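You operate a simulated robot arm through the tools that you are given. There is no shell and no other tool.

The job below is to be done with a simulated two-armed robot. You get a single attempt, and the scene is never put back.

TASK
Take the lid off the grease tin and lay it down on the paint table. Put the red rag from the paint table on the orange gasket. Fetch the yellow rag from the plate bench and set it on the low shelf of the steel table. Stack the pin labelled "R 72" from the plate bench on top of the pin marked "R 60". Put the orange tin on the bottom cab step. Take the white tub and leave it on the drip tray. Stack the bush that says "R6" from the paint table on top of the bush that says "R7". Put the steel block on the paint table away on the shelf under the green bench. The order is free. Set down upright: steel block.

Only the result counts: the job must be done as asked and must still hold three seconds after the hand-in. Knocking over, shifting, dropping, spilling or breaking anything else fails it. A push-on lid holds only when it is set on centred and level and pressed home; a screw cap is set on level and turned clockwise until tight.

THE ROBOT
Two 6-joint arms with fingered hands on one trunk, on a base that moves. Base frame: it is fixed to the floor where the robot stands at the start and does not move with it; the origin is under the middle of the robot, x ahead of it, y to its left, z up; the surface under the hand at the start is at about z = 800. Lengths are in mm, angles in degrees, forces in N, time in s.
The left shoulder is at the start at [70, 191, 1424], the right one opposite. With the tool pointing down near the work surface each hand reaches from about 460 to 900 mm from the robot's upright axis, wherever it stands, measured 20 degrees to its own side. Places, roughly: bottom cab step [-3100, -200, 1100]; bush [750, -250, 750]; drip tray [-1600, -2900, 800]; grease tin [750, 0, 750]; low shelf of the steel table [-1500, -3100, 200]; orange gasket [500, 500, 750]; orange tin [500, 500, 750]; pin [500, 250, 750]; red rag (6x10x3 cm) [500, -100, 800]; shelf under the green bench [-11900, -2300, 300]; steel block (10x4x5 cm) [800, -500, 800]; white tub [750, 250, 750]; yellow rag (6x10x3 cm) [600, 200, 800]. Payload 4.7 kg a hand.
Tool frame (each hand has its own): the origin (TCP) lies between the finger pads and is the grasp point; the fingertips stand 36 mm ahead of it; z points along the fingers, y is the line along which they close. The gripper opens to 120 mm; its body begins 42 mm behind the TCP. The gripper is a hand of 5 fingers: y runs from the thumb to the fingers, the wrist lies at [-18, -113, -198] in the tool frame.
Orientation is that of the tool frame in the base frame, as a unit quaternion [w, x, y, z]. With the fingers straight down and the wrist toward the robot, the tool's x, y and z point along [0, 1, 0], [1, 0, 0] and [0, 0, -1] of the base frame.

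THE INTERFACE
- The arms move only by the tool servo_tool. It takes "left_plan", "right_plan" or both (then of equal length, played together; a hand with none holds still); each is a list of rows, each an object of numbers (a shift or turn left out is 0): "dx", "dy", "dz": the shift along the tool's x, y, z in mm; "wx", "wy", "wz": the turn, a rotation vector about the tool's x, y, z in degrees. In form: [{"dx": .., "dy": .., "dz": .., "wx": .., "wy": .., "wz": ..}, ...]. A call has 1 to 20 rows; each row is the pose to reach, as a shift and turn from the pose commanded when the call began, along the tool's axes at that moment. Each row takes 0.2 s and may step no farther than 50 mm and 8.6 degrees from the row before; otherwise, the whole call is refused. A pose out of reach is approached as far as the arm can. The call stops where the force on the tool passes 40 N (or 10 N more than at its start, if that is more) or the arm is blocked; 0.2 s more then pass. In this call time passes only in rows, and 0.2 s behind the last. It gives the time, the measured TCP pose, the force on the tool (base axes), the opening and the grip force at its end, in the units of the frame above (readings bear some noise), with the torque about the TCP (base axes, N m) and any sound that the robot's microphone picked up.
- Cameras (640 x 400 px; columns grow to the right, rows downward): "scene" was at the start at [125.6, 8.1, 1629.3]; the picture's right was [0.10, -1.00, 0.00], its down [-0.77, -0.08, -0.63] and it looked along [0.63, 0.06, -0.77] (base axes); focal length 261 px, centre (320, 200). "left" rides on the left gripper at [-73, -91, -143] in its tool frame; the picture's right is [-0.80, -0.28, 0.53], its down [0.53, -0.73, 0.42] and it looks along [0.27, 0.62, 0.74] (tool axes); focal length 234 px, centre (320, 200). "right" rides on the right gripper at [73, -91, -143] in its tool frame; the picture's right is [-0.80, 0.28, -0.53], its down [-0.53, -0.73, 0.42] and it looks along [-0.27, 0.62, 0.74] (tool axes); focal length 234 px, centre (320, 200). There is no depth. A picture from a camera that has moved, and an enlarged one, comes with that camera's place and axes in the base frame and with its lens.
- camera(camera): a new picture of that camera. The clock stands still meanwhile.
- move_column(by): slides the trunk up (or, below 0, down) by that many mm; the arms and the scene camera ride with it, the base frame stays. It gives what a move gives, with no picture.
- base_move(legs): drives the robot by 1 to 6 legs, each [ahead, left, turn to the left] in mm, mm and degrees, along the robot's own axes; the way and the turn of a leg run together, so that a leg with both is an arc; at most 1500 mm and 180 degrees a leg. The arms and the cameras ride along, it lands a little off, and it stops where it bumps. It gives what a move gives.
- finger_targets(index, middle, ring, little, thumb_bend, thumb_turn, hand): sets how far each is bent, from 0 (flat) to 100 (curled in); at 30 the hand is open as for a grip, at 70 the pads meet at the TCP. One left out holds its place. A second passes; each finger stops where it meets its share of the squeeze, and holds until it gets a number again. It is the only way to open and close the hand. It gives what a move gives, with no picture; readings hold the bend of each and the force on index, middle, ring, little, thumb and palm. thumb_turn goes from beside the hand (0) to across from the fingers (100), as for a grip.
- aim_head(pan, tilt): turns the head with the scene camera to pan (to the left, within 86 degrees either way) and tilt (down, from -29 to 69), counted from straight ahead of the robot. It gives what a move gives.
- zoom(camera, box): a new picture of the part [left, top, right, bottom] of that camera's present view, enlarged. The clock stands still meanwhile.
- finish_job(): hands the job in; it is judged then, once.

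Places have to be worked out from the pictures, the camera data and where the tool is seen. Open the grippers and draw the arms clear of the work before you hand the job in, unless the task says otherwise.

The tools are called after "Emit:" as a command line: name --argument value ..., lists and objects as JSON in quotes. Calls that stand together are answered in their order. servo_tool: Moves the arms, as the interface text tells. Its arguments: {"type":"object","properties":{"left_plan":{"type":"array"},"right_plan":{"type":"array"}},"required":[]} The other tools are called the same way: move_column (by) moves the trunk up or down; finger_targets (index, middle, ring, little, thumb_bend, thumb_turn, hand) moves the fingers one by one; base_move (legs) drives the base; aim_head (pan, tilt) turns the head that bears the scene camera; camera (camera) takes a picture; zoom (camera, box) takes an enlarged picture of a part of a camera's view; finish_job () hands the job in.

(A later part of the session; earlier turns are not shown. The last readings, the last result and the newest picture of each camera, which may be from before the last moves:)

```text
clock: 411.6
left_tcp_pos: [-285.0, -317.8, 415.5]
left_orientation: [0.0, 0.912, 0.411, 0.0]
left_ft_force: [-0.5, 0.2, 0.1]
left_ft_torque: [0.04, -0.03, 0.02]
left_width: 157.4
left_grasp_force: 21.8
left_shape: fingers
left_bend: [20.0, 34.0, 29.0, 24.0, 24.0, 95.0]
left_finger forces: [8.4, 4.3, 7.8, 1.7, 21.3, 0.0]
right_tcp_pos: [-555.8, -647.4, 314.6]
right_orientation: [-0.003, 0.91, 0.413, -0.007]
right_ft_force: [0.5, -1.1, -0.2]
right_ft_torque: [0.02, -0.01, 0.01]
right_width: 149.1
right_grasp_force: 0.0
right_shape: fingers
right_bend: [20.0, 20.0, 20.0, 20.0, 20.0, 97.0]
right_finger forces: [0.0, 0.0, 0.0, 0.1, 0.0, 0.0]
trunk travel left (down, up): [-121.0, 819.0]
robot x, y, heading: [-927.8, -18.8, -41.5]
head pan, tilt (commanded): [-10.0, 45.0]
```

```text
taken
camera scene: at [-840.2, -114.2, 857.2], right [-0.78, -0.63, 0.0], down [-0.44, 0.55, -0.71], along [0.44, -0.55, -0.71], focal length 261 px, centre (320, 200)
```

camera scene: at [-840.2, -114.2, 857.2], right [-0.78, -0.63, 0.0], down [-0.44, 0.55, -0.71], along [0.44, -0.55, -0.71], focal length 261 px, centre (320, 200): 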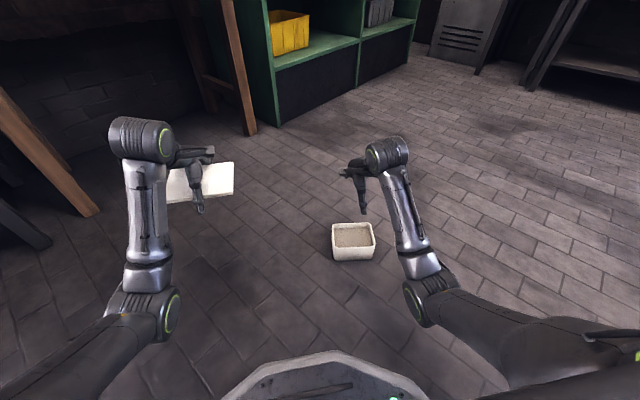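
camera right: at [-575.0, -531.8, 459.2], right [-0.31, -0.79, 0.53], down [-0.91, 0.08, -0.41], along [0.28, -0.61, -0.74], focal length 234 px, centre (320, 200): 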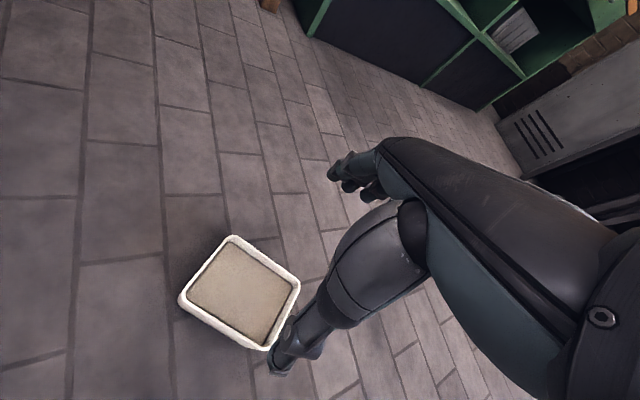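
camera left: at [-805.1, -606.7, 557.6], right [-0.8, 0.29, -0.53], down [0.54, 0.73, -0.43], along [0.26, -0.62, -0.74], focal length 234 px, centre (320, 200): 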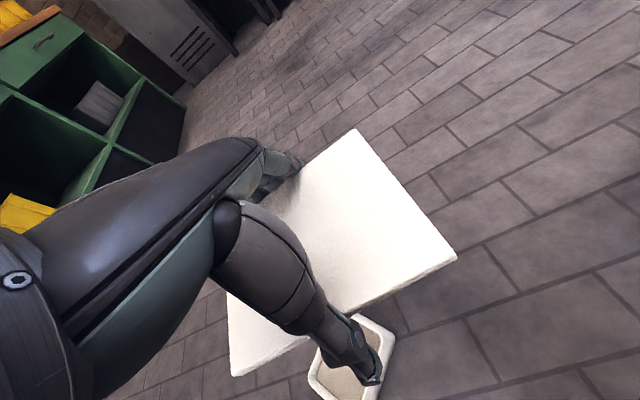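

Tub centre is −11/+1 mm from the TCP axis with 5.5° yaw. I align the hand's yaw and descend to z≈81.

Emit:
servo_tool --right_plan '[{"dz": 40, "wz": 3}, {"dz": 85, "wz": 5.5}, {"dz": 130, "wz": 5.5}, {"dz": 175, "wz": 5.5}, {"dz": 205, "wz": 5.5}, {"dz": 222, "wz": 5.5}, {"dz": 234, "wz": 5.5}]'

Emit:
camera --camera "right"

```text
clock: 413.2
left_tcp_pos: [-285.2, -317.1, 415.7]
left_orientation: [0.001, 0.912, 0.411, 0.001]
left_ft_force: [0.3, -0.1, 0.2]
left_ft_torque: [0.01, 0.02, 0.03]
left_width: 157.2
left_grasp_force: 21.6
left_shape: fingers
left_bend: [20.0, 34.0, 29.0, 24.0, 24.0, 95.0]
left_finger forces: [8.6, 4.3, 7.8, 1.7, 21.3, 0.0]
right_tcp_pos: [-558.8, -645.5, 82.8]
right_orientation: [-0.004, 0.929, 0.37, -0.006]
right_ft_force: [-0.8, 0.5, 0.4]
right_ft_torque: [0.0, 0.05, 0.01]
right_width: 149.9
right_grasp_force: 0.4
right_shape: fingers
right_bend: [20.0, 20.0, 20.0, 20.0, 19.0, 97.0]
right_finger forces: [0.1, 0.0, 0.0, 0.1, 1.2, 0.0]
trunk travel left (down, up): [-121.0, 819.0]
robot x, y, heading: [-927.9, -19.7, -41.3]
head pan, tilt (commanded): [-10.0, 45.0]
```

```text
taken
camera right: at [-566.1, -529.5, 225.9], right [-0.38, -0.76, 0.53], down [-0.9, 0.17, -0.41], along [0.22, -0.63, -0.74], focal length 234 px, centre (320, 200)
```

right: 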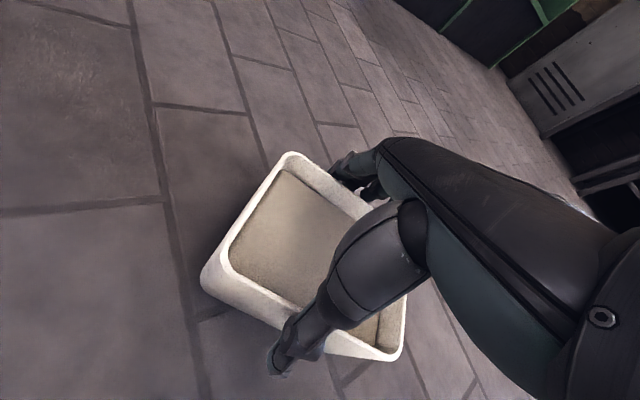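

In place. I set the fingers to a matched wall position first, then let the thumb press against them so the tub isn't twisted.

Emit:
finger_targets --hand "right" --index 32 --middle 43 --ring 40 --little 36

Emit:
finger_targets --hand "right" --thumb_bend 70

Emit:
camera --camera "right"

```text
clock: 414.2
left_tcp_pos: [-285.1, -317.7, 415.6]
left_orientation: [0.001, 0.912, 0.411, 0.0]
left_ft_force: [0.3, 0.3, -1.6]
left_ft_torque: [-0.03, -0.01, -0.03]
left_width: 157.2
left_grasp_force: 22.0
left_shape: fingers
left_bend: [20.0, 34.0, 29.0, 24.0, 24.0, 95.0]
left_finger forces: [8.6, 4.3, 7.7, 1.7, 21.3, 0.0]
right_tcp_pos: [-558.2, -646.4, 84.6]
right_orientation: [-0.002, 0.929, 0.37, -0.006]
right_ft_force: [8.4, -7.1, 6.8]
right_ft_torque: [-0.46, -0.36, 0.13]
right_width: 138.5
right_grasp_force: 10.1
right_shape: fingers
right_bend: [29.0, 38.0, 38.0, 36.0, 16.0, 97.0]
right_finger forces: [6.6, 5.9, 2.6, 0.7, 4.5, 0.0]
trunk travel left (down, up): [-121.0, 819.0]
robot x, y, heading: [-930.6, -16.6, -41.2]
head pan, tilt (commanded): [-10.0, 45.0]
```

```text
clock: 415.2
left_tcp_pos: [-285.0, -316.9, 417.0]
left_orientation: [0.002, 0.912, 0.411, 0.001]
left_ft_force: [-0.5, -0.4, -0.7]
left_ft_torque: [-0.03, 0.01, -0.01]
left_width: 157.4
left_grasp_force: 21.6
left_shape: fingers
left_bend: [20.0, 34.0, 29.0, 24.0, 24.0, 95.0]
left_finger forces: [8.5, 4.3, 7.7, 1.7, 21.3, 0.1]
right_tcp_pos: [-559.8, -646.2, 83.7]
right_orientation: [-0.002, 0.929, 0.37, -0.005]
right_ft_force: [-8.4, 9.2, 17.5]
right_ft_torque: [-0.17, -0.09, 0.42]
right_width: 134.1
right_grasp_force: 27.1
right_shape: fingers
right_bend: [28.0, 38.0, 37.0, 35.0, 37.0, 97.0]
right_finger forces: [8.7, 6.9, 3.1, 1.7, 34.0, 0.0]
trunk travel left (down, up): [-121.0, 819.0]
robot x, y, heading: [-926.4, -17.7, -41.3]
head pan, tilt (commanded): [-10.0, 45.0]
```

```text
taken
camera right: at [-566.4, -529.1, 227.2], right [-0.38, -0.76, 0.53], down [-0.9, 0.17, -0.41], along [0.22, -0.63, -0.74], focal length 234 px, centre (320, 200)
```

right: 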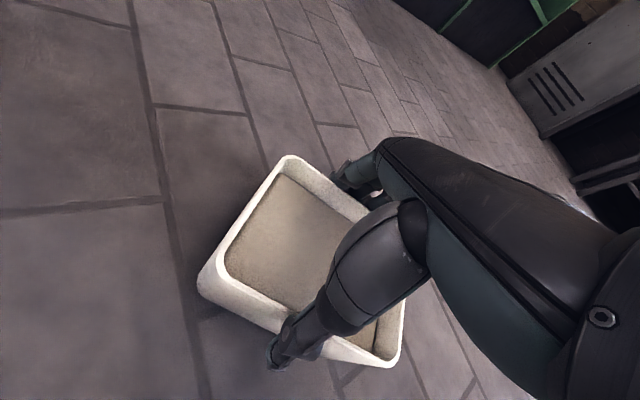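

Now I let the index, middle and ring fingers add their squeeze while the little finger just holds position.

Emit:
finger_targets --hand "right" --index 50 --middle 60 --ring 60 --little 40

Emit:
servo_tool --right_plan '[{"dz": -5}, {"dz": -12}, {"dz": -22}, {"dz": -32}]'

Emit:
camera --camera "right"

```text
clock: 416.2
left_tcp_pos: [-286.8, -317.4, 415.0]
left_orientation: [0.002, 0.912, 0.41, 0.0]
left_ft_force: [0.5, 0.4, -0.9]
left_ft_torque: [0.02, 0.0, 0.03]
left_width: 157.2
left_grasp_force: 21.5
left_shape: fingers
left_bend: [20.0, 34.0, 29.0, 24.0, 24.0, 95.0]
left_finger forces: [8.5, 4.3, 7.8, 1.8, 21.4, 0.1]
right_tcp_pos: [-558.3, -646.0, 84.2]
right_orientation: [-0.002, 0.929, 0.37, -0.006]
right_ft_force: [-1.9, 3.3, 14.4]
right_ft_torque: [-0.12, -0.21, 0.88]
right_width: 130.2
right_grasp_force: 36.9
right_shape: fingers
right_bend: [27.0, 38.0, 38.0, 38.0, 36.0, 97.0]
right_finger forces: [13.2, 7.5, 8.4, 5.1, 38.9, 0.0]
trunk travel left (down, up): [-121.0, 819.0]
robot x, y, heading: [-926.7, -19.4, -41.1]
head pan, tilt (commanded): [-10.0, 45.0]
```

```text
clock: 417.2
left_tcp_pos: [-285.1, -317.2, 413.5]
left_orientation: [0.0, 0.912, 0.411, 0.0]
left_ft_force: [0.1, -0.1, -0.6]
left_ft_torque: [0.03, 0.0, -0.01]
left_width: 157.3
left_grasp_force: 21.9
left_shape: fingers
left_bend: [20.0, 34.0, 29.0, 24.0, 24.0, 95.0]
left_finger forces: [8.5, 4.5, 7.7, 1.7, 21.3, 0.0]
right_tcp_pos: [-561.4, -646.3, 112.1]
right_orientation: [-0.005, 0.929, 0.371, -0.006]
right_ft_force: [-0.5, -1.0, -13.9]
right_ft_torque: [0.02, -0.15, 0.0]
right_width: 129.3
right_grasp_force: 27.9
right_shape: fingers
right_bend: [27.0, 39.0, 39.0, 38.0, 38.0, 95.0]
right_finger forces: [11.4, 7.0, 7.6, 3.0, 27.9, 0.0]
trunk travel left (down, up): [-121.0, 819.0]
robot x, y, heading: [-928.2, -18.3, -41.1]
head pan, tilt (commanded): [-10.0, 45.0]
```

```text
taken
camera right: at [-567.1, -529.5, 256.2], right [-0.38, -0.76, 0.53], down [-0.9, 0.17, -0.41], along [0.22, -0.63, -0.74], focal length 234 px, centre (320, 200)
```

right: 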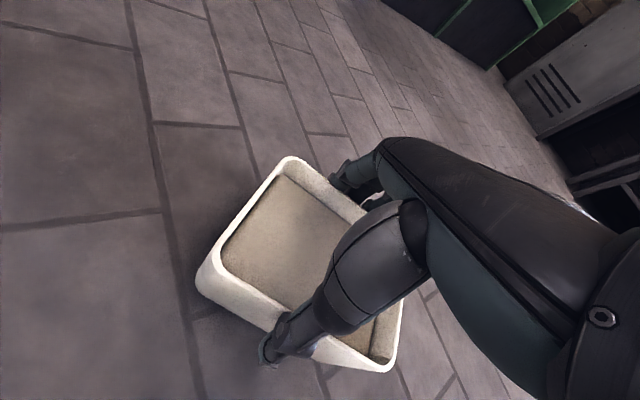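

Held at 28 N, ~27 mm above the floor. I raise slightly and turn −49° to face the steel table.

Emit:
servo_tool --right_plan '[{"dz": -12}, {"dz": -22}]'

Emit:
base_move --legs '[[0, 0, -25]]'

Emit:
base_move --legs '[[0, 0, -24]]'

Emit:
camera --camera "right"

```text
clock: 417.8
left_tcp_pos: [-284.8, -317.9, 414.3]
left_orientation: [0.0, 0.912, 0.41, 0.0]
left_ft_force: [0.0, 0.2, -0.7]
left_ft_torque: [-0.02, 0.0, 0.0]
left_width: 157.3
left_grasp_force: 21.4
left_shape: fingers
left_bend: [20.0, 34.0, 29.0, 24.0, 24.0, 95.0]
left_finger forces: [8.5, 4.5, 7.8, 1.6, 21.3, 0.0]
right_tcp_pos: [-558.8, -644.7, 135.2]
right_orientation: [-0.004, 0.929, 0.37, -0.007]
right_ft_force: [-0.8, 0.2, -12.7]
right_ft_torque: [0.01, -0.15, 0.01]
right_width: 129.2
right_grasp_force: 28.8
right_shape: fingers
right_bend: [27.0, 39.0, 39.0, 38.0, 38.0, 95.0]
right_finger forces: [11.3, 7.1, 7.7, 2.9, 27.5, 0.0]
trunk travel left (down, up): [-121.0, 819.0]
robot x, y, heading: [-927.9, -16.0, -41.4]
head pan, tilt (commanded): [-10.0, 45.0]
```

```text
clock: 419.5
left_tcp_pos: [-476.4, -564.1, 412.8]
left_orientation: [0.0, 0.98, 0.2, 0.0]
left_ft_force: [-0.4, -0.7, -0.3]
left_ft_torque: [0.01, -0.05, 0.01]
left_width: 156.9
left_grasp_force: 21.5
left_shape: fingers
left_bend: [20.0, 34.0, 29.0, 24.0, 24.0, 95.0]
left_finger forces: [8.4, 4.2, 7.7, 1.7, 21.2, 0.0]
right_tcp_pos: [-864.1, -743.4, 134.4]
right_orientation: [-0.005, 0.987, 0.158, -0.005]
right_ft_force: [-0.3, 0.3, -12.4]
right_ft_torque: [-0.06, -0.13, 0.02]
right_width: 129.2
right_grasp_force: 27.7
right_shape: fingers
right_bend: [27.0, 39.0, 39.0, 38.0, 38.0, 94.0]
right_finger forces: [11.4, 7.0, 7.4, 2.8, 27.1, 0.1]
trunk travel left (down, up): [-121.0, 819.0]
robot x, y, heading: [-932.1, -18.8, -66.7]
head pan, tilt (commanded): [-10.0, 45.0]
```

```text
clock: 421.2
left_tcp_pos: [-732.5, -701.0, 414.6]
left_orientation: [0.0, 1.0, -0.005, 0.0]
left_ft_force: [-0.2, 0.6, -1.0]
left_ft_torque: [-0.03, 0.01, -0.02]
left_width: 156.8
left_grasp_force: 21.5
left_shape: fingers
left_bend: [20.0, 34.0, 29.0, 24.0, 24.0, 95.0]
left_finger forces: [8.4, 4.3, 7.9, 1.6, 21.0, 0.1]
right_tcp_pos: [-1159.2, -707.4, 134.5]
right_orientation: [-0.006, 0.999, -0.049, -0.004]
right_ft_force: [-0.7, 0.6, -11.6]
right_ft_torque: [-0.07, -0.09, -0.03]
right_width: 128.8
right_grasp_force: 27.5
right_shape: fingers
right_bend: [27.0, 39.0, 39.0, 38.0, 39.0, 94.0]
right_finger forces: [11.3, 6.8, 7.4, 2.9, 26.8, 0.0]
trunk travel left (down, up): [-121.0, 819.0]
robot x, y, heading: [-925.9, -16.9, -90.4]
head pan, tilt (commanded): [-10.0, 45.0]
```

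```text
taken
camera right: at [-1076.3, -626.0, 278.3], right [-0.82, -0.21, 0.53], down [-0.46, 0.79, -0.41], along [-0.33, -0.58, -0.74], focal length 234 px, centre (320, 200)
```

right: 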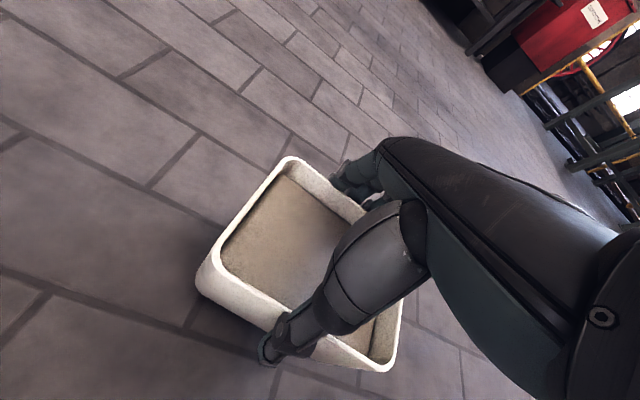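

Steady at 27 N. I drive (low) sideways and forward in gentle legs toward the steel table.

Emit:
base_move --legs '[[0, -560, 0]]'

Emit:
base_move --legs '[[1000, 0, 0.4]]'

Emit:
camera --camera "right"

Emit:
aim_head --pan -10 --tilt 20

Emit:
camera --camera "scene"

```text
clock: 424.4
left_tcp_pos: [-1300.2, -695.9, 413.6]
left_orientation: [-0.001, 1.0, -0.011, 0.0]
left_ft_force: [0.0, 0.3, -1.2]
left_ft_torque: [0.03, 0.01, 0.03]
left_width: 156.9
left_grasp_force: 21.5
left_shape: fingers
left_bend: [20.0, 34.0, 29.0, 24.0, 24.0, 95.0]
left_finger forces: [8.5, 4.3, 7.5, 1.6, 21.1, 0.1]
right_tcp_pos: [-1727.8, -699.6, 134.7]
right_orientation: [-0.006, 0.998, -0.055, -0.004]
right_ft_force: [0.3, -0.7, -12.6]
right_ft_torque: [-0.09, -0.09, 0.0]
right_width: 129.1
right_grasp_force: 27.7
right_shape: fingers
right_bend: [27.0, 39.0, 39.0, 38.0, 39.0, 94.0]
right_finger forces: [11.3, 7.0, 7.6, 2.8, 26.9, 0.0]
trunk travel left (down, up): [-121.0, 819.0]
robot x, y, heading: [-1487.7, -13.2, -90.8]
head pan, tilt (commanded): [-10.0, 45.0]
```

```text
clock: 429.6
left_tcp_pos: [-1279.5, -1691.1, 414.8]
left_orientation: [0.001, 1.0, 0.006, 0.001]
left_ft_force: [0.4, 0.5, -1.2]
left_ft_torque: [-0.01, -0.04, 0.03]
left_width: 156.9
left_grasp_force: 21.5
left_shape: fingers
left_bend: [20.0, 34.0, 29.0, 24.0, 24.0, 95.0]
left_finger forces: [8.3, 4.3, 7.6, 1.6, 21.0, 0.0]
right_tcp_pos: [-1705.1, -1708.0, 134.5]
right_orientation: [-0.007, 0.999, -0.038, -0.004]
right_ft_force: [0.5, -0.3, -12.8]
right_ft_torque: [-0.08, -0.07, 0.0]
right_width: 128.7
right_grasp_force: 26.9
right_shape: fingers
right_bend: [27.0, 39.0, 39.0, 39.0, 39.0, 94.0]
right_finger forces: [11.1, 7.1, 7.4, 2.6, 26.0, 0.0]
trunk travel left (down, up): [-121.0, 819.0]
robot x, y, heading: [-1487.3, -1010.1, -89.2]
head pan, tilt (commanded): [-10.0, 45.0]
```

```text
taken
camera right: at [-1623.2, -1624.3, 278.0], right [-0.82, -0.22, 0.53], down [-0.48, 0.78, -0.41], along [-0.32, -0.59, -0.74], focal length 234 px, centre (320, 200)
```

right: 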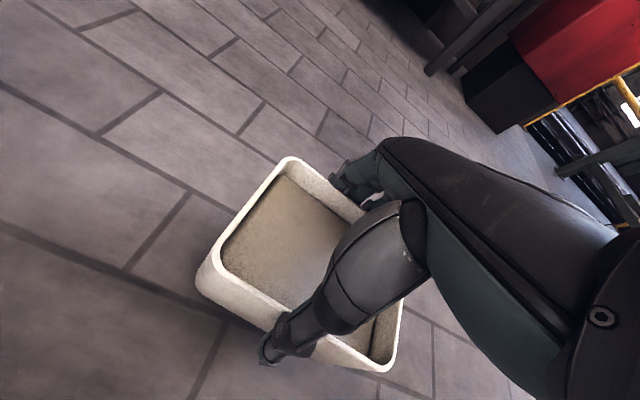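

```text
clock: 430.5
left_tcp_pos: [-1277.7, -1691.2, 414.1]
left_orientation: [-0.001, 1.0, 0.005, 0.0]
left_ft_force: [-0.3, -0.2, 0.5]
left_ft_torque: [-0.01, 0.03, -0.02]
left_width: 157.0
left_grasp_force: 20.9
left_shape: fingers
left_bend: [20.0, 34.0, 29.0, 24.0, 24.0, 95.0]
left_finger forces: [8.3, 4.2, 7.6, 1.6, 20.9, 0.1]
right_tcp_pos: [-1704.6, -1707.0, 133.7]
right_orientation: [-0.006, 0.999, -0.038, -0.004]
right_ft_force: [0.0, -0.5, -11.9]
right_ft_torque: [-0.11, -0.06, -0.01]
right_width: 128.7
right_grasp_force: 27.5
right_shape: fingers
right_bend: [27.0, 39.0, 39.0, 39.0, 39.0, 94.0]
right_finger forces: [11.1, 7.0, 7.4, 2.7, 26.2, 0.1]
trunk travel left (down, up): [-121.0, 819.0]
robot x, y, heading: [-1490.5, -1011.5, -89.0]
head pan, tilt (commanded): [-10.0, 20.0]
```

```text
taken
camera scene: at [-1502.5, -1156.6, 895.6], right [-0.99, 0.16, 0.0], down [0.05, 0.34, -0.94], along [-0.15, -0.93, -0.34], focal length 261 px, centre (320, 200)
```

scene: 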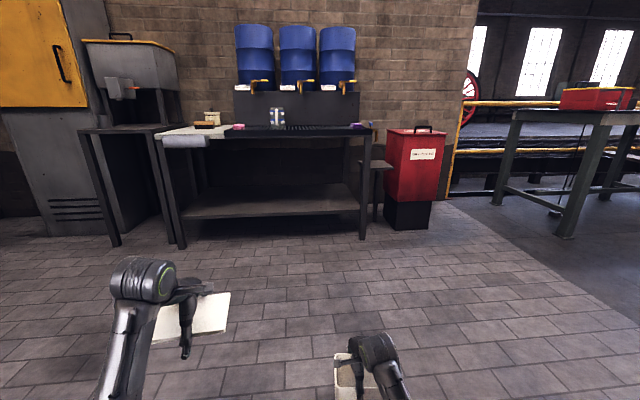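

Now I can see the table: tray surface z≈760, front edge y≈−2635, free area around [−1720, −2760]. I retract both hands closer to the body (left hand lower too) before approaching so the column can rise clear of the table edge.

Emit:
servo_tool --left_plan '[{"dz": 30}, {"dz": 60}, {"dz": 90, "dy": -10}, {"dz": 120, "dy": -25}, {"dz": 150, "dy": -45}, {"dz": 180, "dy": -70}, {"dz": 210, "dy": -100}, {"dz": 235, "dy": -130}, {"dz": 245, "dy": -165}, {"dz": 245, "dy": -195}]'

Emit:
servo_tool --right_plan '[{"dy": -15}, {"dy": -33}, {"dy": -52}, {"dy": -71}, {"dy": -90}, {"dy": -109}, {"dy": -128}, {"dy": -147}, {"dy": -165}, {"dy": -180}, {"dy": -188}]'

Emit:
camera --camera "scene"

Emit:
camera --camera "right"

```text
clock: 432.1
left_tcp_pos: [-1191.1, -1618.0, 227.1]
left_orientation: [0.028, 0.995, 0.019, 0.091]
left_ft_force: [0.2, 0.3, -1.1]
left_ft_torque: [0.0, -0.04, -0.02]
left_width: 156.0
left_grasp_force: 21.9
left_shape: fingers
left_bend: [20.0, 34.0, 29.0, 24.0, 24.0, 95.0]
left_finger forces: [8.3, 4.6, 7.7, 1.7, 21.0, 0.0]
right_tcp_pos: [-1703.2, -1707.1, 132.1]
right_orientation: [-0.01, 0.999, -0.037, -0.003]
right_ft_force: [0.3, 0.4, -14.8]
right_ft_torque: [-0.13, -0.08, 0.02]
right_width: 128.5
right_grasp_force: 26.8
right_shape: fingers
right_bend: [27.0, 39.0, 39.0, 39.0, 39.0, 94.0]
right_finger forces: [11.0, 7.0, 7.3, 2.6, 25.6, 0.0]
trunk travel left (down, up): [-121.0, 819.0]
robot x, y, heading: [-1487.6, -1015.8, -88.9]
head pan, tilt (commanded): [-10.0, 20.0]
stopped in row 8 (left hand): the arm was blocked; the commanded pose is now the measured one
```

```text
clock: 433.5
left_tcp_pos: [-1190.5, -1618.4, 223.3]
left_orientation: [0.028, 0.995, 0.019, 0.092]
left_ft_force: [0.1, 0.4, -1.7]
left_ft_torque: [0.04, 0.01, -0.03]
left_width: 156.2
left_grasp_force: 21.8
left_shape: fingers
left_bend: [20.0, 34.0, 29.0, 24.0, 24.0, 95.0]
left_finger forces: [8.3, 4.5, 7.6, 1.6, 20.9, 0.0]
right_tcp_pos: [-1769.0, -1658.9, 175.0]
right_orientation: [0.037, 0.996, -0.04, -0.073]
right_ft_force: [1.2, 1.5, -7.4]
right_ft_torque: [0.31, -0.2, 0.0]
right_width: 125.7
right_grasp_force: 17.1
right_shape: fingers
right_bend: [28.0, 40.0, 40.0, 39.0, 40.0, 94.0]
right_finger forces: [5.5, 5.2, 5.3, 0.1, 18.1, 0.1]
trunk travel left (down, up): [-121.0, 819.0]
robot x, y, heading: [-1484.8, -1014.5, -89.0]
head pan, tilt (commanded): [-10.0, 20.0]
stopped in row 6 (right hand): the arm was blocked; the commanded pose is now the measured one
```

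```text
taken
camera scene: at [-1502.3, -1157.0, 892.1], right [-0.99, 0.16, 0.0], down [0.05, 0.34, -0.94], along [-0.15, -0.93, -0.34], focal length 261 px, centre (320, 200)
```

scene: 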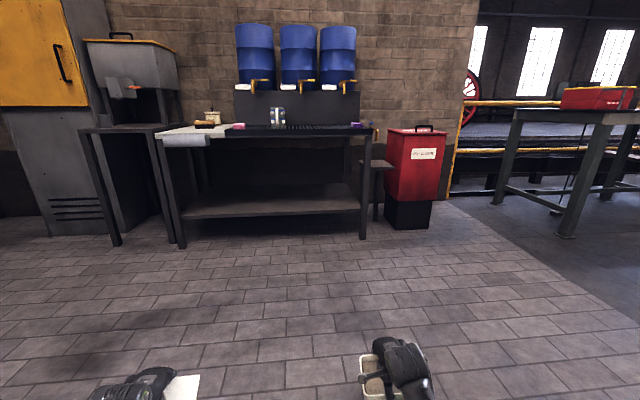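

```text
taken
camera right: at [-1667.5, -1563.4, 298.7], right [-0.73, -0.17, 0.66], down [-0.53, 0.74, -0.4], along [-0.42, -0.64, -0.64], focal length 234 px, centre (320, 200)
```

right: 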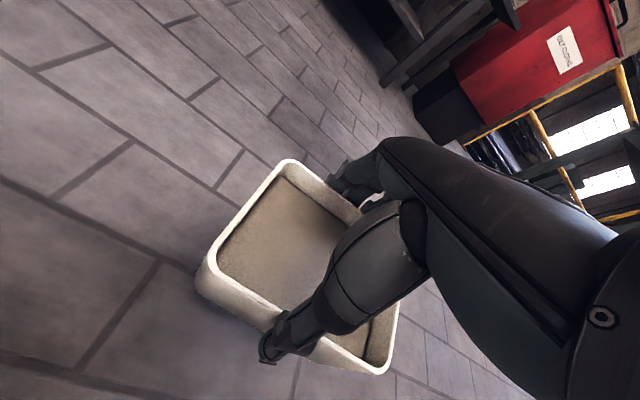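

Both arms jammed against the low base (elbows), and the right grip dropped to 17 N with a tilt. I move the right hand back to its previous pose and set the tub down on the floor.

Emit:
servo_tool --right_plan '[{"dx": 15, "dy": 8, "dz": 3, "wx": 1.0, "wy": 1.5}, {"dx": 30, "dy": 16, "dz": 10, "wx": 2.1, "wy": 3.1}, {"dx": 45, "dy": 24, "dz": 18, "wx": 3.1, "wy": 4.6}, {"dx": 60, "dy": 32, "dz": 26, "wx": 4.2, "wy": 6.2}, {"dx": 73.5, "dy": 39.7, "dz": 34, "wx": 5.2, "wy": 7.7, "wz": -0.3}]'

Emit:
camera --camera "right"

```text
clock: 434.7
left_tcp_pos: [-1190.3, -1617.0, 226.5]
left_orientation: [0.027, 0.995, 0.02, 0.091]
left_ft_force: [0.2, 0.6, -0.7]
left_ft_torque: [-0.01, 0.0, 0.0]
left_width: 156.3
left_grasp_force: 21.1
left_shape: fingers
left_bend: [20.0, 34.0, 29.0, 24.0, 24.0, 95.0]
left_finger forces: [8.3, 4.6, 7.6, 1.6, 20.9, 0.0]
right_tcp_pos: [-1699.8, -1709.0, 142.0]
right_orientation: [-0.003, 0.999, -0.037, -0.005]
right_ft_force: [-1.0, 0.1, -12.2]
right_ft_torque: [-0.05, -0.06, -0.03]
right_width: 123.9
right_grasp_force: 21.1
right_shape: fingers
right_bend: [29.0, 40.0, 40.0, 40.0, 41.0, 95.0]
right_finger forces: [7.4, 6.6, 6.8, 0.5, 20.1, 0.1]
trunk travel left (down, up): [-121.0, 819.0]
robot x, y, heading: [-1488.6, -1012.0, -88.8]
head pan, tilt (commanded): [-10.0, 20.0]
```

```text
taken
camera right: at [-1618.7, -1624.4, 285.7], right [-0.82, -0.22, 0.53], down [-0.48, 0.77, -0.42], along [-0.32, -0.59, -0.74], focal length 234 px, centre (320, 200)
```

right: 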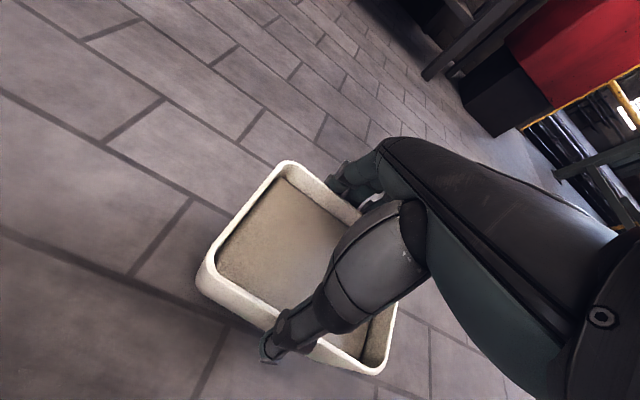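

Still held (21 N). I drive low to just in front of the table (base y≈−1850), where I'll set it down, take a fresh grip and then raise the column.

Emit:
base_move --legs '[[420, 0, -1.0]]'

Emit:
base_move --legs '[[400, 0, 0]]'

Emit:
camera --camera "right"

Emit:
camera --camera "scene"

```text
clock: 437.3
left_tcp_pos: [-1198.1, -2051.1, 227.1]
left_orientation: [0.027, 0.996, 0.009, 0.09]
left_ft_force: [0.4, -0.5, 0.0]
left_ft_torque: [0.0, 0.01, 0.02]
left_width: 156.2
left_grasp_force: 21.5
left_shape: fingers
left_bend: [20.0, 34.0, 29.0, 24.0, 24.0, 95.0]
left_finger forces: [8.1, 4.7, 7.5, 1.6, 20.7, 0.0]
right_tcp_pos: [-1709.1, -2132.9, 143.5]
right_orientation: [-0.003, 0.999, -0.048, -0.004]
right_ft_force: [-0.8, -0.9, -12.8]
right_ft_torque: [-0.06, -0.11, 0.01]
right_width: 123.7
right_grasp_force: 20.6
right_shape: fingers
right_bend: [29.0, 40.0, 40.0, 40.0, 41.0, 95.0]
right_finger forces: [7.3, 6.5, 6.8, 0.3, 19.9, 0.1]
trunk travel left (down, up): [-121.0, 819.0]
robot x, y, heading: [-1484.3, -1439.7, -90.0]
head pan, tilt (commanded): [-10.0, 20.0]
```

```text
clock: 439.7
left_tcp_pos: [-1197.9, -2442.2, 228.5]
left_orientation: [0.029, 0.995, 0.011, 0.091]
left_ft_force: [-0.3, -0.8, -0.7]
left_ft_torque: [-0.02, -0.01, -0.01]
left_width: 156.2
left_grasp_force: 21.0
left_shape: fingers
left_bend: [20.0, 34.0, 29.0, 24.0, 24.0, 95.0]
left_finger forces: [8.0, 4.6, 7.6, 1.6, 20.7, 0.0]
right_tcp_pos: [-1709.5, -2524.4, 142.1]
right_orientation: [-0.003, 0.999, -0.045, -0.004]
right_ft_force: [0.4, -0.3, -11.8]
right_ft_torque: [-0.06, -0.06, -0.02]
right_width: 123.7
right_grasp_force: 20.9
right_shape: fingers
right_bend: [29.0, 40.0, 40.0, 40.0, 41.0, 95.0]
right_finger forces: [7.6, 6.5, 6.7, 0.4, 19.8, 0.1]
trunk travel left (down, up): [-121.0, 819.0]
robot x, y, heading: [-1484.1, -1833.8, -90.2]
head pan, tilt (commanded): [-10.0, 20.0]
```

```text
taken
camera right: at [-1626.4, -2440.2, 285.4], right [-0.82, -0.21, 0.53], down [-0.47, 0.78, -0.42], along [-0.33, -0.59, -0.74], focal length 234 px, centre (320, 200)
```

right: 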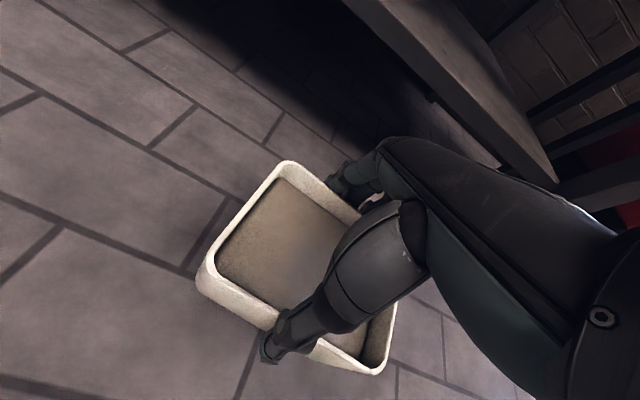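

```text
taken
camera scene: at [-1500.5, -1975.0, 895.6], right [-0.98, 0.17, 0.0], down [0.06, 0.34, -0.94], along [-0.16, -0.92, -0.34], focal length 261 px, centre (320, 200)
```

scene: 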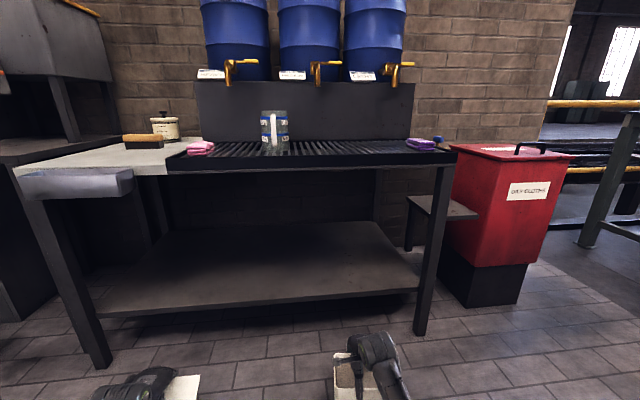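

I'm in front of the table; the grate's middle-right part is free (pink cloth left, jar centre-left, purple cloth right end). I set the tub down here and take a fresh grip.

Emit:
servo_tool --right_plan '[{"dz": 20}, {"dz": 38}, {"dz": 48}, {"dz": 54}]'

Emit:
servo_tool --right_plan '[{"dz": 3}, {"dz": 5}]'

Emit:
camera --camera "right"

```text
clock: 440.7
left_tcp_pos: [-1196.4, -2441.7, 229.8]
left_orientation: [0.03, 0.995, 0.01, 0.091]
left_ft_force: [0.5, 0.4, -0.4]
left_ft_torque: [0.0, -0.01, -0.01]
left_width: 156.1
left_grasp_force: 21.3
left_shape: fingers
left_bend: [20.0, 34.0, 29.0, 24.0, 24.0, 95.0]
left_finger forces: [8.1, 4.6, 7.7, 1.5, 20.8, 0.0]
right_tcp_pos: [-1710.3, -2524.6, 91.9]
right_orientation: [0.001, 0.999, -0.046, -0.004]
right_ft_force: [-2.6, 0.1, 10.4]
right_ft_torque: [1.29, -0.37, -0.03]
right_width: 124.2
right_grasp_force: 22.4
right_shape: fingers
right_bend: [29.0, 40.0, 40.0, 40.0, 41.0, 95.0]
right_finger forces: [7.6, 5.7, 6.0, 0.3, 24.9, 0.0]
trunk travel left (down, up): [-121.0, 819.0]
robot x, y, heading: [-1481.6, -1837.3, -90.0]
head pan, tilt (commanded): [-10.0, 20.0]
```

```text
clock: 441.5
left_tcp_pos: [-1197.3, -2441.3, 229.8]
left_orientation: [0.031, 0.995, 0.01, 0.091]
left_ft_force: [0.3, 0.4, -0.5]
left_ft_torque: [-0.01, 0.0, -0.01]
left_width: 156.4
left_grasp_force: 21.4
left_shape: fingers
left_bend: [20.0, 34.0, 29.0, 24.0, 24.0, 95.0]
left_finger forces: [8.1, 4.6, 7.6, 1.5, 20.6, 0.1]
right_tcp_pos: [-1713.1, -2527.2, 90.0]
right_orientation: [0.004, 0.999, -0.046, -0.004]
right_ft_force: [-0.4, 7.7, 18.4]
right_ft_torque: [1.74, -0.39, -0.01]
right_width: 124.7
right_grasp_force: 26.7
right_shape: fingers
right_bend: [29.0, 41.0, 41.0, 40.0, 39.0, 95.0]
right_finger forces: [6.6, 5.0, 5.6, 0.1, 35.9, 0.0]
trunk travel left (down, up): [-121.0, 819.0]
robot x, y, heading: [-1482.9, -1834.3, -90.1]
head pan, tilt (commanded): [-10.0, 20.0]
stopped in row 2 (right hand): the force on the tool passed its limit at 41 N (the readings are from after the stop); the commanded pose is now the measured one
```

```text
taken
camera right: at [-1627.5, -2441.5, 232.2], right [-0.82, -0.2, 0.53], down [-0.47, 0.78, -0.43], along [-0.33, -0.6, -0.73], focal length 234 px, centre (320, 200)
```

right: 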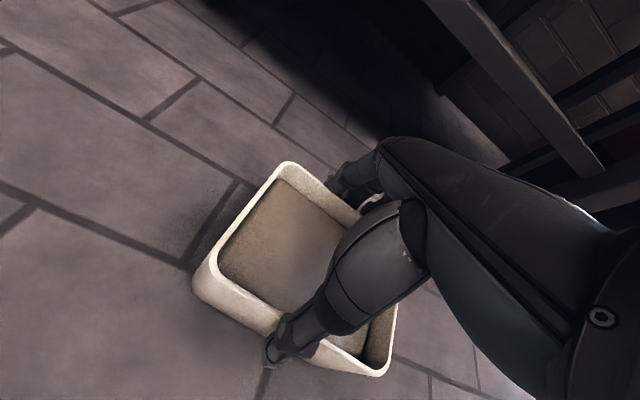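

It's on the floor. I open, let it settle, then re-centre and take a fresh, deeper grip.

Emit:
finger_targets --hand "right" --index 20 --middle 20 --ring 20 --little 20 --thumb_bend 20

Emit:
servo_tool --right_plan '[{"dz": -40}, {"dz": -80}]'

Emit:
camera --camera "right"

```text
clock: 442.5
left_tcp_pos: [-1195.8, -2442.5, 229.1]
left_orientation: [0.03, 0.995, 0.011, 0.091]
left_ft_force: [-0.5, 0.1, -0.9]
left_ft_torque: [0.02, 0.0, 0.0]
left_width: 156.1
left_grasp_force: 21.2
left_shape: fingers
left_bend: [20.0, 34.0, 29.0, 24.0, 24.0, 95.0]
left_finger forces: [8.0, 4.6, 7.6, 1.5, 20.7, 0.0]
right_tcp_pos: [-1711.4, -2526.6, 85.2]
right_orientation: [0.001, 0.999, -0.046, -0.005]
right_ft_force: [2.6, 2.4, 2.8]
right_ft_torque: [0.23, -0.03, -0.13]
right_width: 153.3
right_grasp_force: 2.4
right_shape: fingers
right_bend: [20.0, 20.0, 20.0, 20.0, 17.0, 97.0]
right_finger forces: [0.0, 0.0, 0.1, 0.1, 4.7, 0.0]
trunk travel left (down, up): [-121.0, 819.0]
robot x, y, heading: [-1482.3, -1835.5, -90.0]
head pan, tilt (commanded): [-10.0, 20.0]
```

```text
clock: 443.1
left_tcp_pos: [-1197.0, -2441.1, 230.3]
left_orientation: [0.03, 0.995, 0.009, 0.091]
left_ft_force: [0.7, 0.5, -0.2]
left_ft_torque: [0.01, 0.01, -0.02]
left_width: 156.3
left_grasp_force: 21.1
left_shape: fingers
left_bend: [20.0, 34.0, 29.0, 24.0, 24.0, 95.0]
left_finger forces: [7.9, 4.6, 7.6, 1.5, 20.6, 0.0]
right_tcp_pos: [-1708.4, -2526.7, 164.8]
right_orientation: [0.001, 0.999, -0.046, -0.005]
right_ft_force: [-0.2, 0.6, -0.4]
right_ft_torque: [-0.01, -0.03, 0.0]
right_width: 149.7
right_grasp_force: 0.1
right_shape: fingers
right_bend: [20.0, 20.0, 20.0, 20.0, 20.0, 97.0]
right_finger forces: [0.0, 0.1, 0.0, 0.1, 0.1, 0.1]
trunk travel left (down, up): [-121.0, 819.0]
robot x, y, heading: [-1481.3, -1837.6, -89.8]
head pan, tilt (commanded): [-10.0, 20.0]
```

```text
taken
camera right: at [-1624.7, -2441.8, 306.7], right [-0.82, -0.2, 0.53], down [-0.47, 0.78, -0.42], along [-0.33, -0.6, -0.73], focal length 234 px, centre (320, 200)
```

right: 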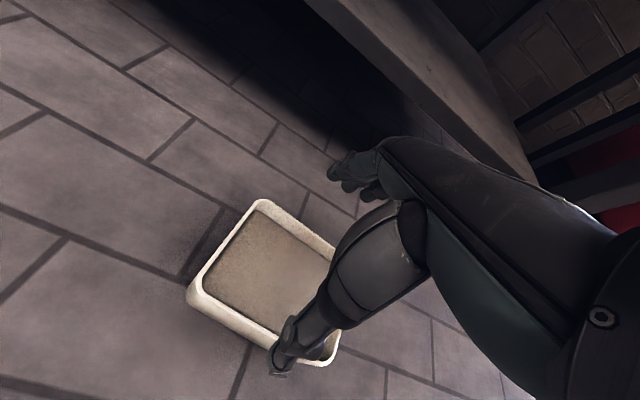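

Aligned within 2°. I shift a few mm, descend to z≈80 and close fully as in the grip that held best.

Emit:
servo_tool --right_plan '[{"dx": -3, "dy": -1, "dz": 30}, {"dx": -6, "dy": -3, "dz": 60}, {"dx": -6, "dy": -3, "dz": 78}, {"dx": -6, "dy": -3, "dz": 86}]'

Emit:
finger_targets --hand "right" --index 80 --middle 80 --ring 80 --little 80 --thumb_bend 80

Emit:
camera --camera "right"

```text
clock: 444.1
left_tcp_pos: [-1197.2, -2442.0, 228.6]
left_orientation: [0.029, 0.995, 0.011, 0.091]
left_ft_force: [0.8, 0.3, -0.5]
left_ft_torque: [0.02, 0.01, 0.01]
left_width: 156.6
left_grasp_force: 21.3
left_shape: fingers
left_bend: [20.0, 34.0, 29.0, 24.0, 24.0, 95.0]
left_finger forces: [8.0, 4.5, 7.6, 1.5, 20.6, 0.1]
right_tcp_pos: [-1717.2, -2523.2, 81.1]
right_orientation: [0.003, 0.999, -0.046, -0.004]
right_ft_force: [0.7, 4.0, 6.5]
right_ft_torque: [0.36, -0.02, -0.05]
right_width: 153.5
right_grasp_force: 3.0
right_shape: fingers
right_bend: [20.0, 20.0, 20.0, 20.0, 17.0, 97.0]
right_finger forces: [0.1, 0.1, 0.1, 0.0, 6.0, 0.1]
trunk travel left (down, up): [-121.0, 819.0]
robot x, y, heading: [-1485.1, -1832.4, -90.0]
head pan, tilt (commanded): [-10.0, 20.0]
```

```text
clock: 445.1
left_tcp_pos: [-1197.2, -2439.8, 229.8]
left_orientation: [0.029, 0.995, 0.011, 0.091]
left_ft_force: [-0.1, -0.6, -0.1]
left_ft_torque: [0.03, -0.01, -0.01]
left_width: 156.3
left_grasp_force: 21.4
left_shape: fingers
left_bend: [20.0, 34.0, 29.0, 24.0, 24.0, 95.0]
left_finger forces: [8.1, 4.6, 7.5, 1.5, 20.6, 0.0]
right_tcp_pos: [-1717.5, -2521.8, 80.4]
right_orientation: [0.003, 0.999, -0.046, -0.004]
right_ft_force: [1.8, -6.3, 7.7]
right_ft_torque: [-0.49, 0.45, 0.91]
right_width: 126.2
right_grasp_force: 43.9
right_shape: fingers
right_bend: [24.0, 40.0, 41.0, 52.0, 30.0, 94.0]
right_finger forces: [14.6, 9.2, 8.4, 15.0, 40.5, 0.0]
trunk travel left (down, up): [-121.0, 819.0]
robot x, y, heading: [-1483.2, -1826.8, -90.3]
head pan, tilt (commanded): [-10.0, 20.0]
```

```text
taken
camera right: at [-1633.3, -2437.1, 223.6], right [-0.82, -0.2, 0.53], down [-0.47, 0.78, -0.42], along [-0.33, -0.6, -0.73], focal length 234 px, centre (320, 200)
```

right: 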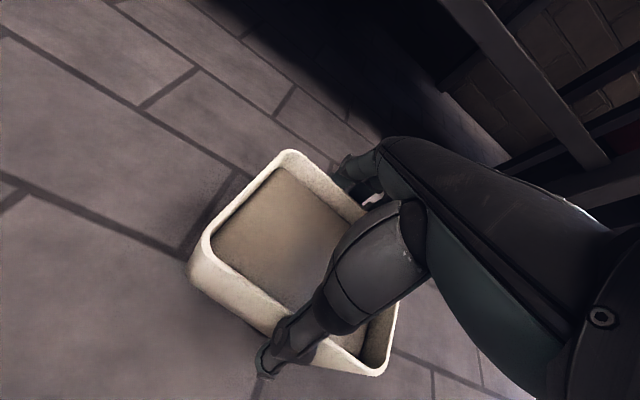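

Strong grip this time (44 N). I lift 30 mm and, if steady, raise the column.

Emit:
servo_tool --right_plan '[{"dz": -5}, {"dz": -12}, {"dz": -22}, {"dz": -32}]'

Emit:
move_column --by 100

Emit:
camera --camera "right"

```text
clock: 446.1
left_tcp_pos: [-1196.5, -2440.5, 228.3]
left_orientation: [0.029, 0.995, 0.009, 0.091]
left_ft_force: [-0.7, 0.2, -0.8]
left_ft_torque: [0.0, 0.01, -0.03]
left_width: 156.1
left_grasp_force: 20.9
left_shape: fingers
left_bend: [20.0, 34.0, 29.0, 24.0, 24.0, 95.0]
left_finger forces: [8.0, 4.7, 7.7, 1.5, 20.6, 0.2]
right_tcp_pos: [-1714.0, -2521.7, 110.4]
right_orientation: [0.0, 0.999, -0.046, -0.004]
right_ft_force: [-0.1, 0.4, -11.9]
right_ft_torque: [-0.12, 0.06, -0.04]
right_width: 126.9
right_grasp_force: 38.2
right_shape: fingers
right_bend: [24.0, 40.0, 42.0, 53.0, 30.0, 93.0]
right_finger forces: [14.6, 7.8, 6.8, 10.6, 36.4, 0.0]
trunk travel left (down, up): [-121.0, 819.0]
robot x, y, heading: [-1481.2, -1829.6, -90.1]
head pan, tilt (commanded): [-10.0, 20.0]
```

```text
clock: 447.5
left_tcp_pos: [-1198.7, -2441.8, 329.2]
left_orientation: [0.029, 0.995, 0.009, 0.091]
left_ft_force: [0.1, -0.6, -0.7]
left_ft_torque: [0.05, 0.01, -0.01]
left_width: 156.3
left_grasp_force: 21.1
left_shape: fingers
left_bend: [20.0, 34.0, 29.0, 24.0, 24.0, 95.0]
left_finger forces: [8.0, 4.8, 7.5, 1.5, 20.7, 0.1]
right_tcp_pos: [-1715.9, -2523.2, 211.1]
right_orientation: [0.001, 0.999, -0.046, -0.004]
right_ft_force: [0.1, -0.1, -13.8]
right_ft_torque: [-0.13, 0.01, 0.02]
right_width: 126.6
right_grasp_force: 38.4
right_shape: fingers
right_bend: [24.0, 40.0, 42.0, 53.0, 30.0, 93.0]
right_finger forces: [14.6, 7.7, 6.9, 10.6, 36.3, 0.0]
trunk travel left (down, up): [-221.0, 719.0]
robot x, y, heading: [-1484.0, -1834.2, -90.0]
head pan, tilt (commanded): [-10.0, 20.0]
```

```text
taken
camera right: at [-1632.3, -2438.6, 353.2], right [-0.82, -0.2, 0.53], down [-0.47, 0.78, -0.42], along [-0.33, -0.59, -0.73], focal length 234 px, centre (320, 200)
```

right: 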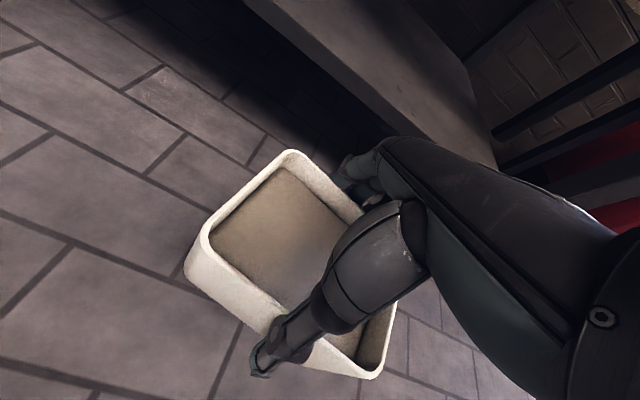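

Steady (36 N). For margin to the table edge while rising I back off 60 mm first, then raise the column 700 mm.

Emit:
base_move --legs '[[-60, 0, 0]]'

Emit:
move_column --by 350

Emit:
move_column --by 350

Emit:
camera --camera "right"

Emit:
aim_head --pan -12 --tilt 42

Emit:
camera --camera "scene"

```text
clock: 448.4
left_tcp_pos: [-1196.9, -2381.4, 328.4]
left_orientation: [0.03, 0.995, 0.011, 0.091]
left_ft_force: [-0.7, -0.4, -0.2]
left_ft_torque: [-0.01, 0.02, -0.01]
left_width: 156.3
left_grasp_force: 21.4
left_shape: fingers
left_bend: [20.0, 34.0, 29.0, 24.0, 24.0, 95.0]
left_finger forces: [7.9, 4.7, 7.6, 1.6, 20.7, 0.1]
right_tcp_pos: [-1715.4, -2462.6, 211.5]
right_orientation: [0.001, 0.999, -0.046, -0.004]
right_ft_force: [-0.7, 0.4, -12.6]
right_ft_torque: [-0.08, 0.03, 0.02]
right_width: 126.6
right_grasp_force: 38.5
right_shape: fingers
right_bend: [24.0, 40.0, 43.0, 53.0, 30.0, 93.0]
right_finger forces: [14.4, 7.9, 6.8, 10.5, 36.4, 0.0]
trunk travel left (down, up): [-221.0, 719.0]
robot x, y, heading: [-1483.5, -1773.8, -89.8]
head pan, tilt (commanded): [-10.0, 20.0]
```

```text
clock: 451.9
left_tcp_pos: [-1197.3, -2382.5, 679.4]
left_orientation: [0.029, 0.995, 0.01, 0.091]
left_ft_force: [0.4, 0.2, -0.9]
left_ft_torque: [0.02, 0.02, -0.03]
left_width: 156.2
left_grasp_force: 21.5
left_shape: fingers
left_bend: [20.0, 34.0, 29.0, 24.0, 24.0, 95.0]
left_finger forces: [8.0, 4.7, 7.5, 1.5, 20.6, 0.0]
right_tcp_pos: [-1715.1, -2463.5, 561.3]
right_orientation: [0.0, 0.999, -0.047, -0.004]
right_ft_force: [-0.1, 0.1, -13.2]
right_ft_torque: [-0.05, 0.06, -0.04]
right_width: 126.6
right_grasp_force: 37.4
right_shape: fingers
right_bend: [24.0, 40.0, 43.0, 53.0, 30.0, 93.0]
right_finger forces: [14.3, 7.8, 6.7, 10.4, 36.0, 0.0]
trunk travel left (down, up): [-571.0, 369.0]
robot x, y, heading: [-1481.8, -1774.3, -89.6]
head pan, tilt (commanded): [-10.0, 20.0]
```

```text
clock: 455.3
left_tcp_pos: [-1197.5, -2383.8, 1028.7]
left_orientation: [0.029, 0.995, 0.011, 0.09]
left_ft_force: [-0.7, 0.0, -0.2]
left_ft_torque: [-0.01, -0.02, 0.05]
left_width: 156.3
left_grasp_force: 21.9
left_shape: fingers
left_bend: [20.0, 34.0, 29.0, 24.0, 24.0, 95.0]
left_finger forces: [7.9, 4.7, 7.7, 1.5, 20.6, 0.0]
right_tcp_pos: [-1714.5, -2464.4, 910.0]
right_orientation: [0.0, 0.999, -0.046, -0.005]
right_ft_force: [-0.4, 0.8, -13.7]
right_ft_torque: [-0.06, 0.06, -0.02]
right_width: 126.4
right_grasp_force: 37.5
right_shape: fingers
right_bend: [24.0, 40.0, 43.0, 53.0, 30.0, 93.0]
right_finger forces: [14.2, 7.8, 6.9, 10.3, 35.7, 0.1]
trunk travel left (down, up): [-921.0, 19.0]
robot x, y, heading: [-1485.2, -1772.4, -89.8]
head pan, tilt (commanded): [-10.0, 20.0]
```

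```text
taken
camera right: at [-1632.6, -2379.6, 1053.3], right [-0.82, -0.2, 0.53], down [-0.47, 0.78, -0.42], along [-0.33, -0.59, -0.73], focal length 234 px, centre (320, 200)
```

right: 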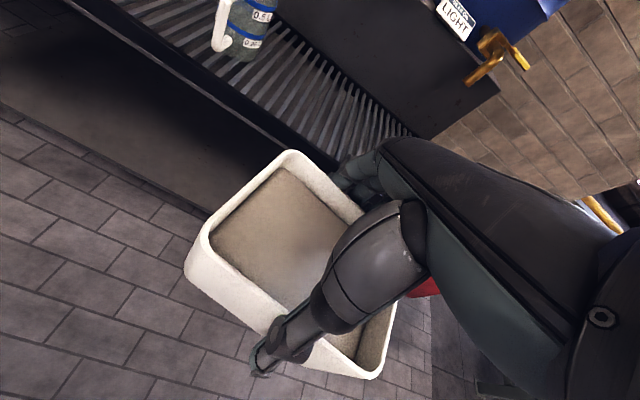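

```text
clock: 456.1
left_tcp_pos: [-1197.5, -2382.4, 1029.8]
left_orientation: [0.029, 0.995, 0.01, 0.091]
left_ft_force: [0.2, 0.2, -0.9]
left_ft_torque: [0.02, -0.03, -0.02]
left_width: 156.2
left_grasp_force: 21.5
left_shape: fingers
left_bend: [20.0, 34.0, 29.0, 24.0, 24.0, 95.0]
left_finger forces: [7.9, 4.7, 7.7, 1.6, 20.6, 0.0]
right_tcp_pos: [-1714.7, -2464.0, 911.0]
right_orientation: [0.001, 0.999, -0.046, -0.004]
right_ft_force: [0.9, 0.1, -11.9]
right_ft_torque: [-0.09, 0.04, 0.03]
right_width: 126.5
right_grasp_force: 37.2
right_shape: fingers
right_bend: [24.0, 40.0, 43.0, 53.0, 30.0, 93.0]
right_finger forces: [14.2, 7.9, 6.8, 10.2, 35.8, 0.0]
trunk travel left (down, up): [-921.0, 19.0]
robot x, y, heading: [-1485.8, -1768.4, -90.1]
head pan, tilt (commanded): [-12.0, 42.0]
```

```text
taken
camera scene: at [-1502.4, -1906.1, 1661.4], right [-0.98, 0.21, 0.0], down [0.14, 0.66, -0.74], along [-0.15, -0.73, -0.67], focal length 261 px, centre (320, 200)
```

scene: 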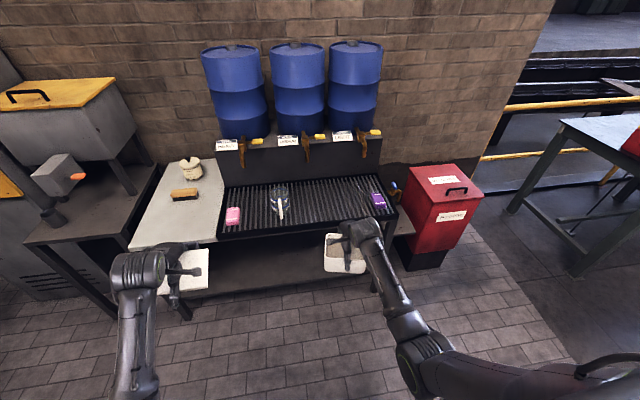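

Raised with the grip steady at 36 N. The tray is y −2730…−3059, z≈750; free spot ≈[−1745, −2830] between the jar (x≈−1488) and the purple cloth (x≈−2003). One short base move forward (285 mm).

Emit:
base_move --legs '[[285, -18, 0]]'

Emit:
camera --camera "right"

Emit:
camera --camera "scene"

```text
clock: 458.1
left_tcp_pos: [-1212.9, -2665.0, 1028.0]
left_orientation: [0.03, 0.995, 0.012, 0.091]
left_ft_force: [-0.5, 0.5, -0.1]
left_ft_torque: [0.0, -0.02, -0.01]
left_width: 156.0
left_grasp_force: 21.0
left_shape: fingers
left_bend: [20.0, 34.0, 29.0, 24.0, 24.0, 95.0]
left_finger forces: [7.9, 4.7, 7.5, 1.5, 20.6, 0.0]
right_tcp_pos: [-1730.1, -2749.0, 912.7]
right_orientation: [0.002, 0.999, -0.044, -0.004]
right_ft_force: [0.8, 0.4, -12.5]
right_ft_torque: [-0.09, 0.04, -0.01]
right_width: 126.5
right_grasp_force: 37.4
right_shape: fingers
right_bend: [24.0, 40.0, 43.0, 53.0, 30.0, 93.0]
right_finger forces: [14.1, 7.8, 6.9, 10.2, 36.0, 0.0]
trunk travel left (down, up): [-921.0, 19.0]
robot x, y, heading: [-1499.5, -2056.9, -89.7]
head pan, tilt (commanded): [-12.0, 42.0]
```

```text
taken
camera right: at [-1647.8, -2663.4, 1054.1], right [-0.82, -0.21, 0.53], down [-0.47, 0.78, -0.42], along [-0.33, -0.6, -0.73], focal length 234 px, centre (320, 200)
```

right: 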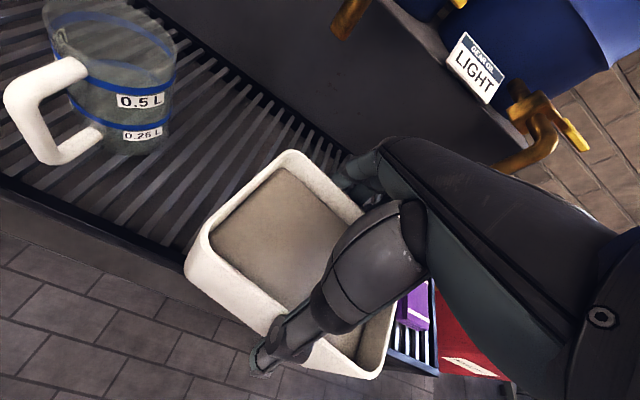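

```text
taken
camera scene: at [-1519.1, -2188.8, 1661.6], right [-0.98, 0.2, 0.0], down [0.14, 0.66, -0.74], along [-0.15, -0.73, -0.67], focal length 261 px, centre (320, 200)
```

scene: 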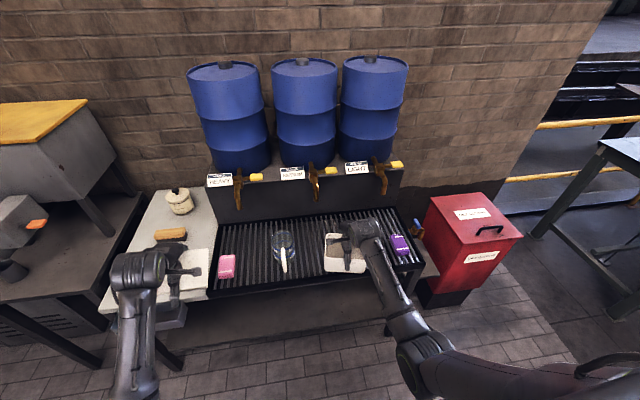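

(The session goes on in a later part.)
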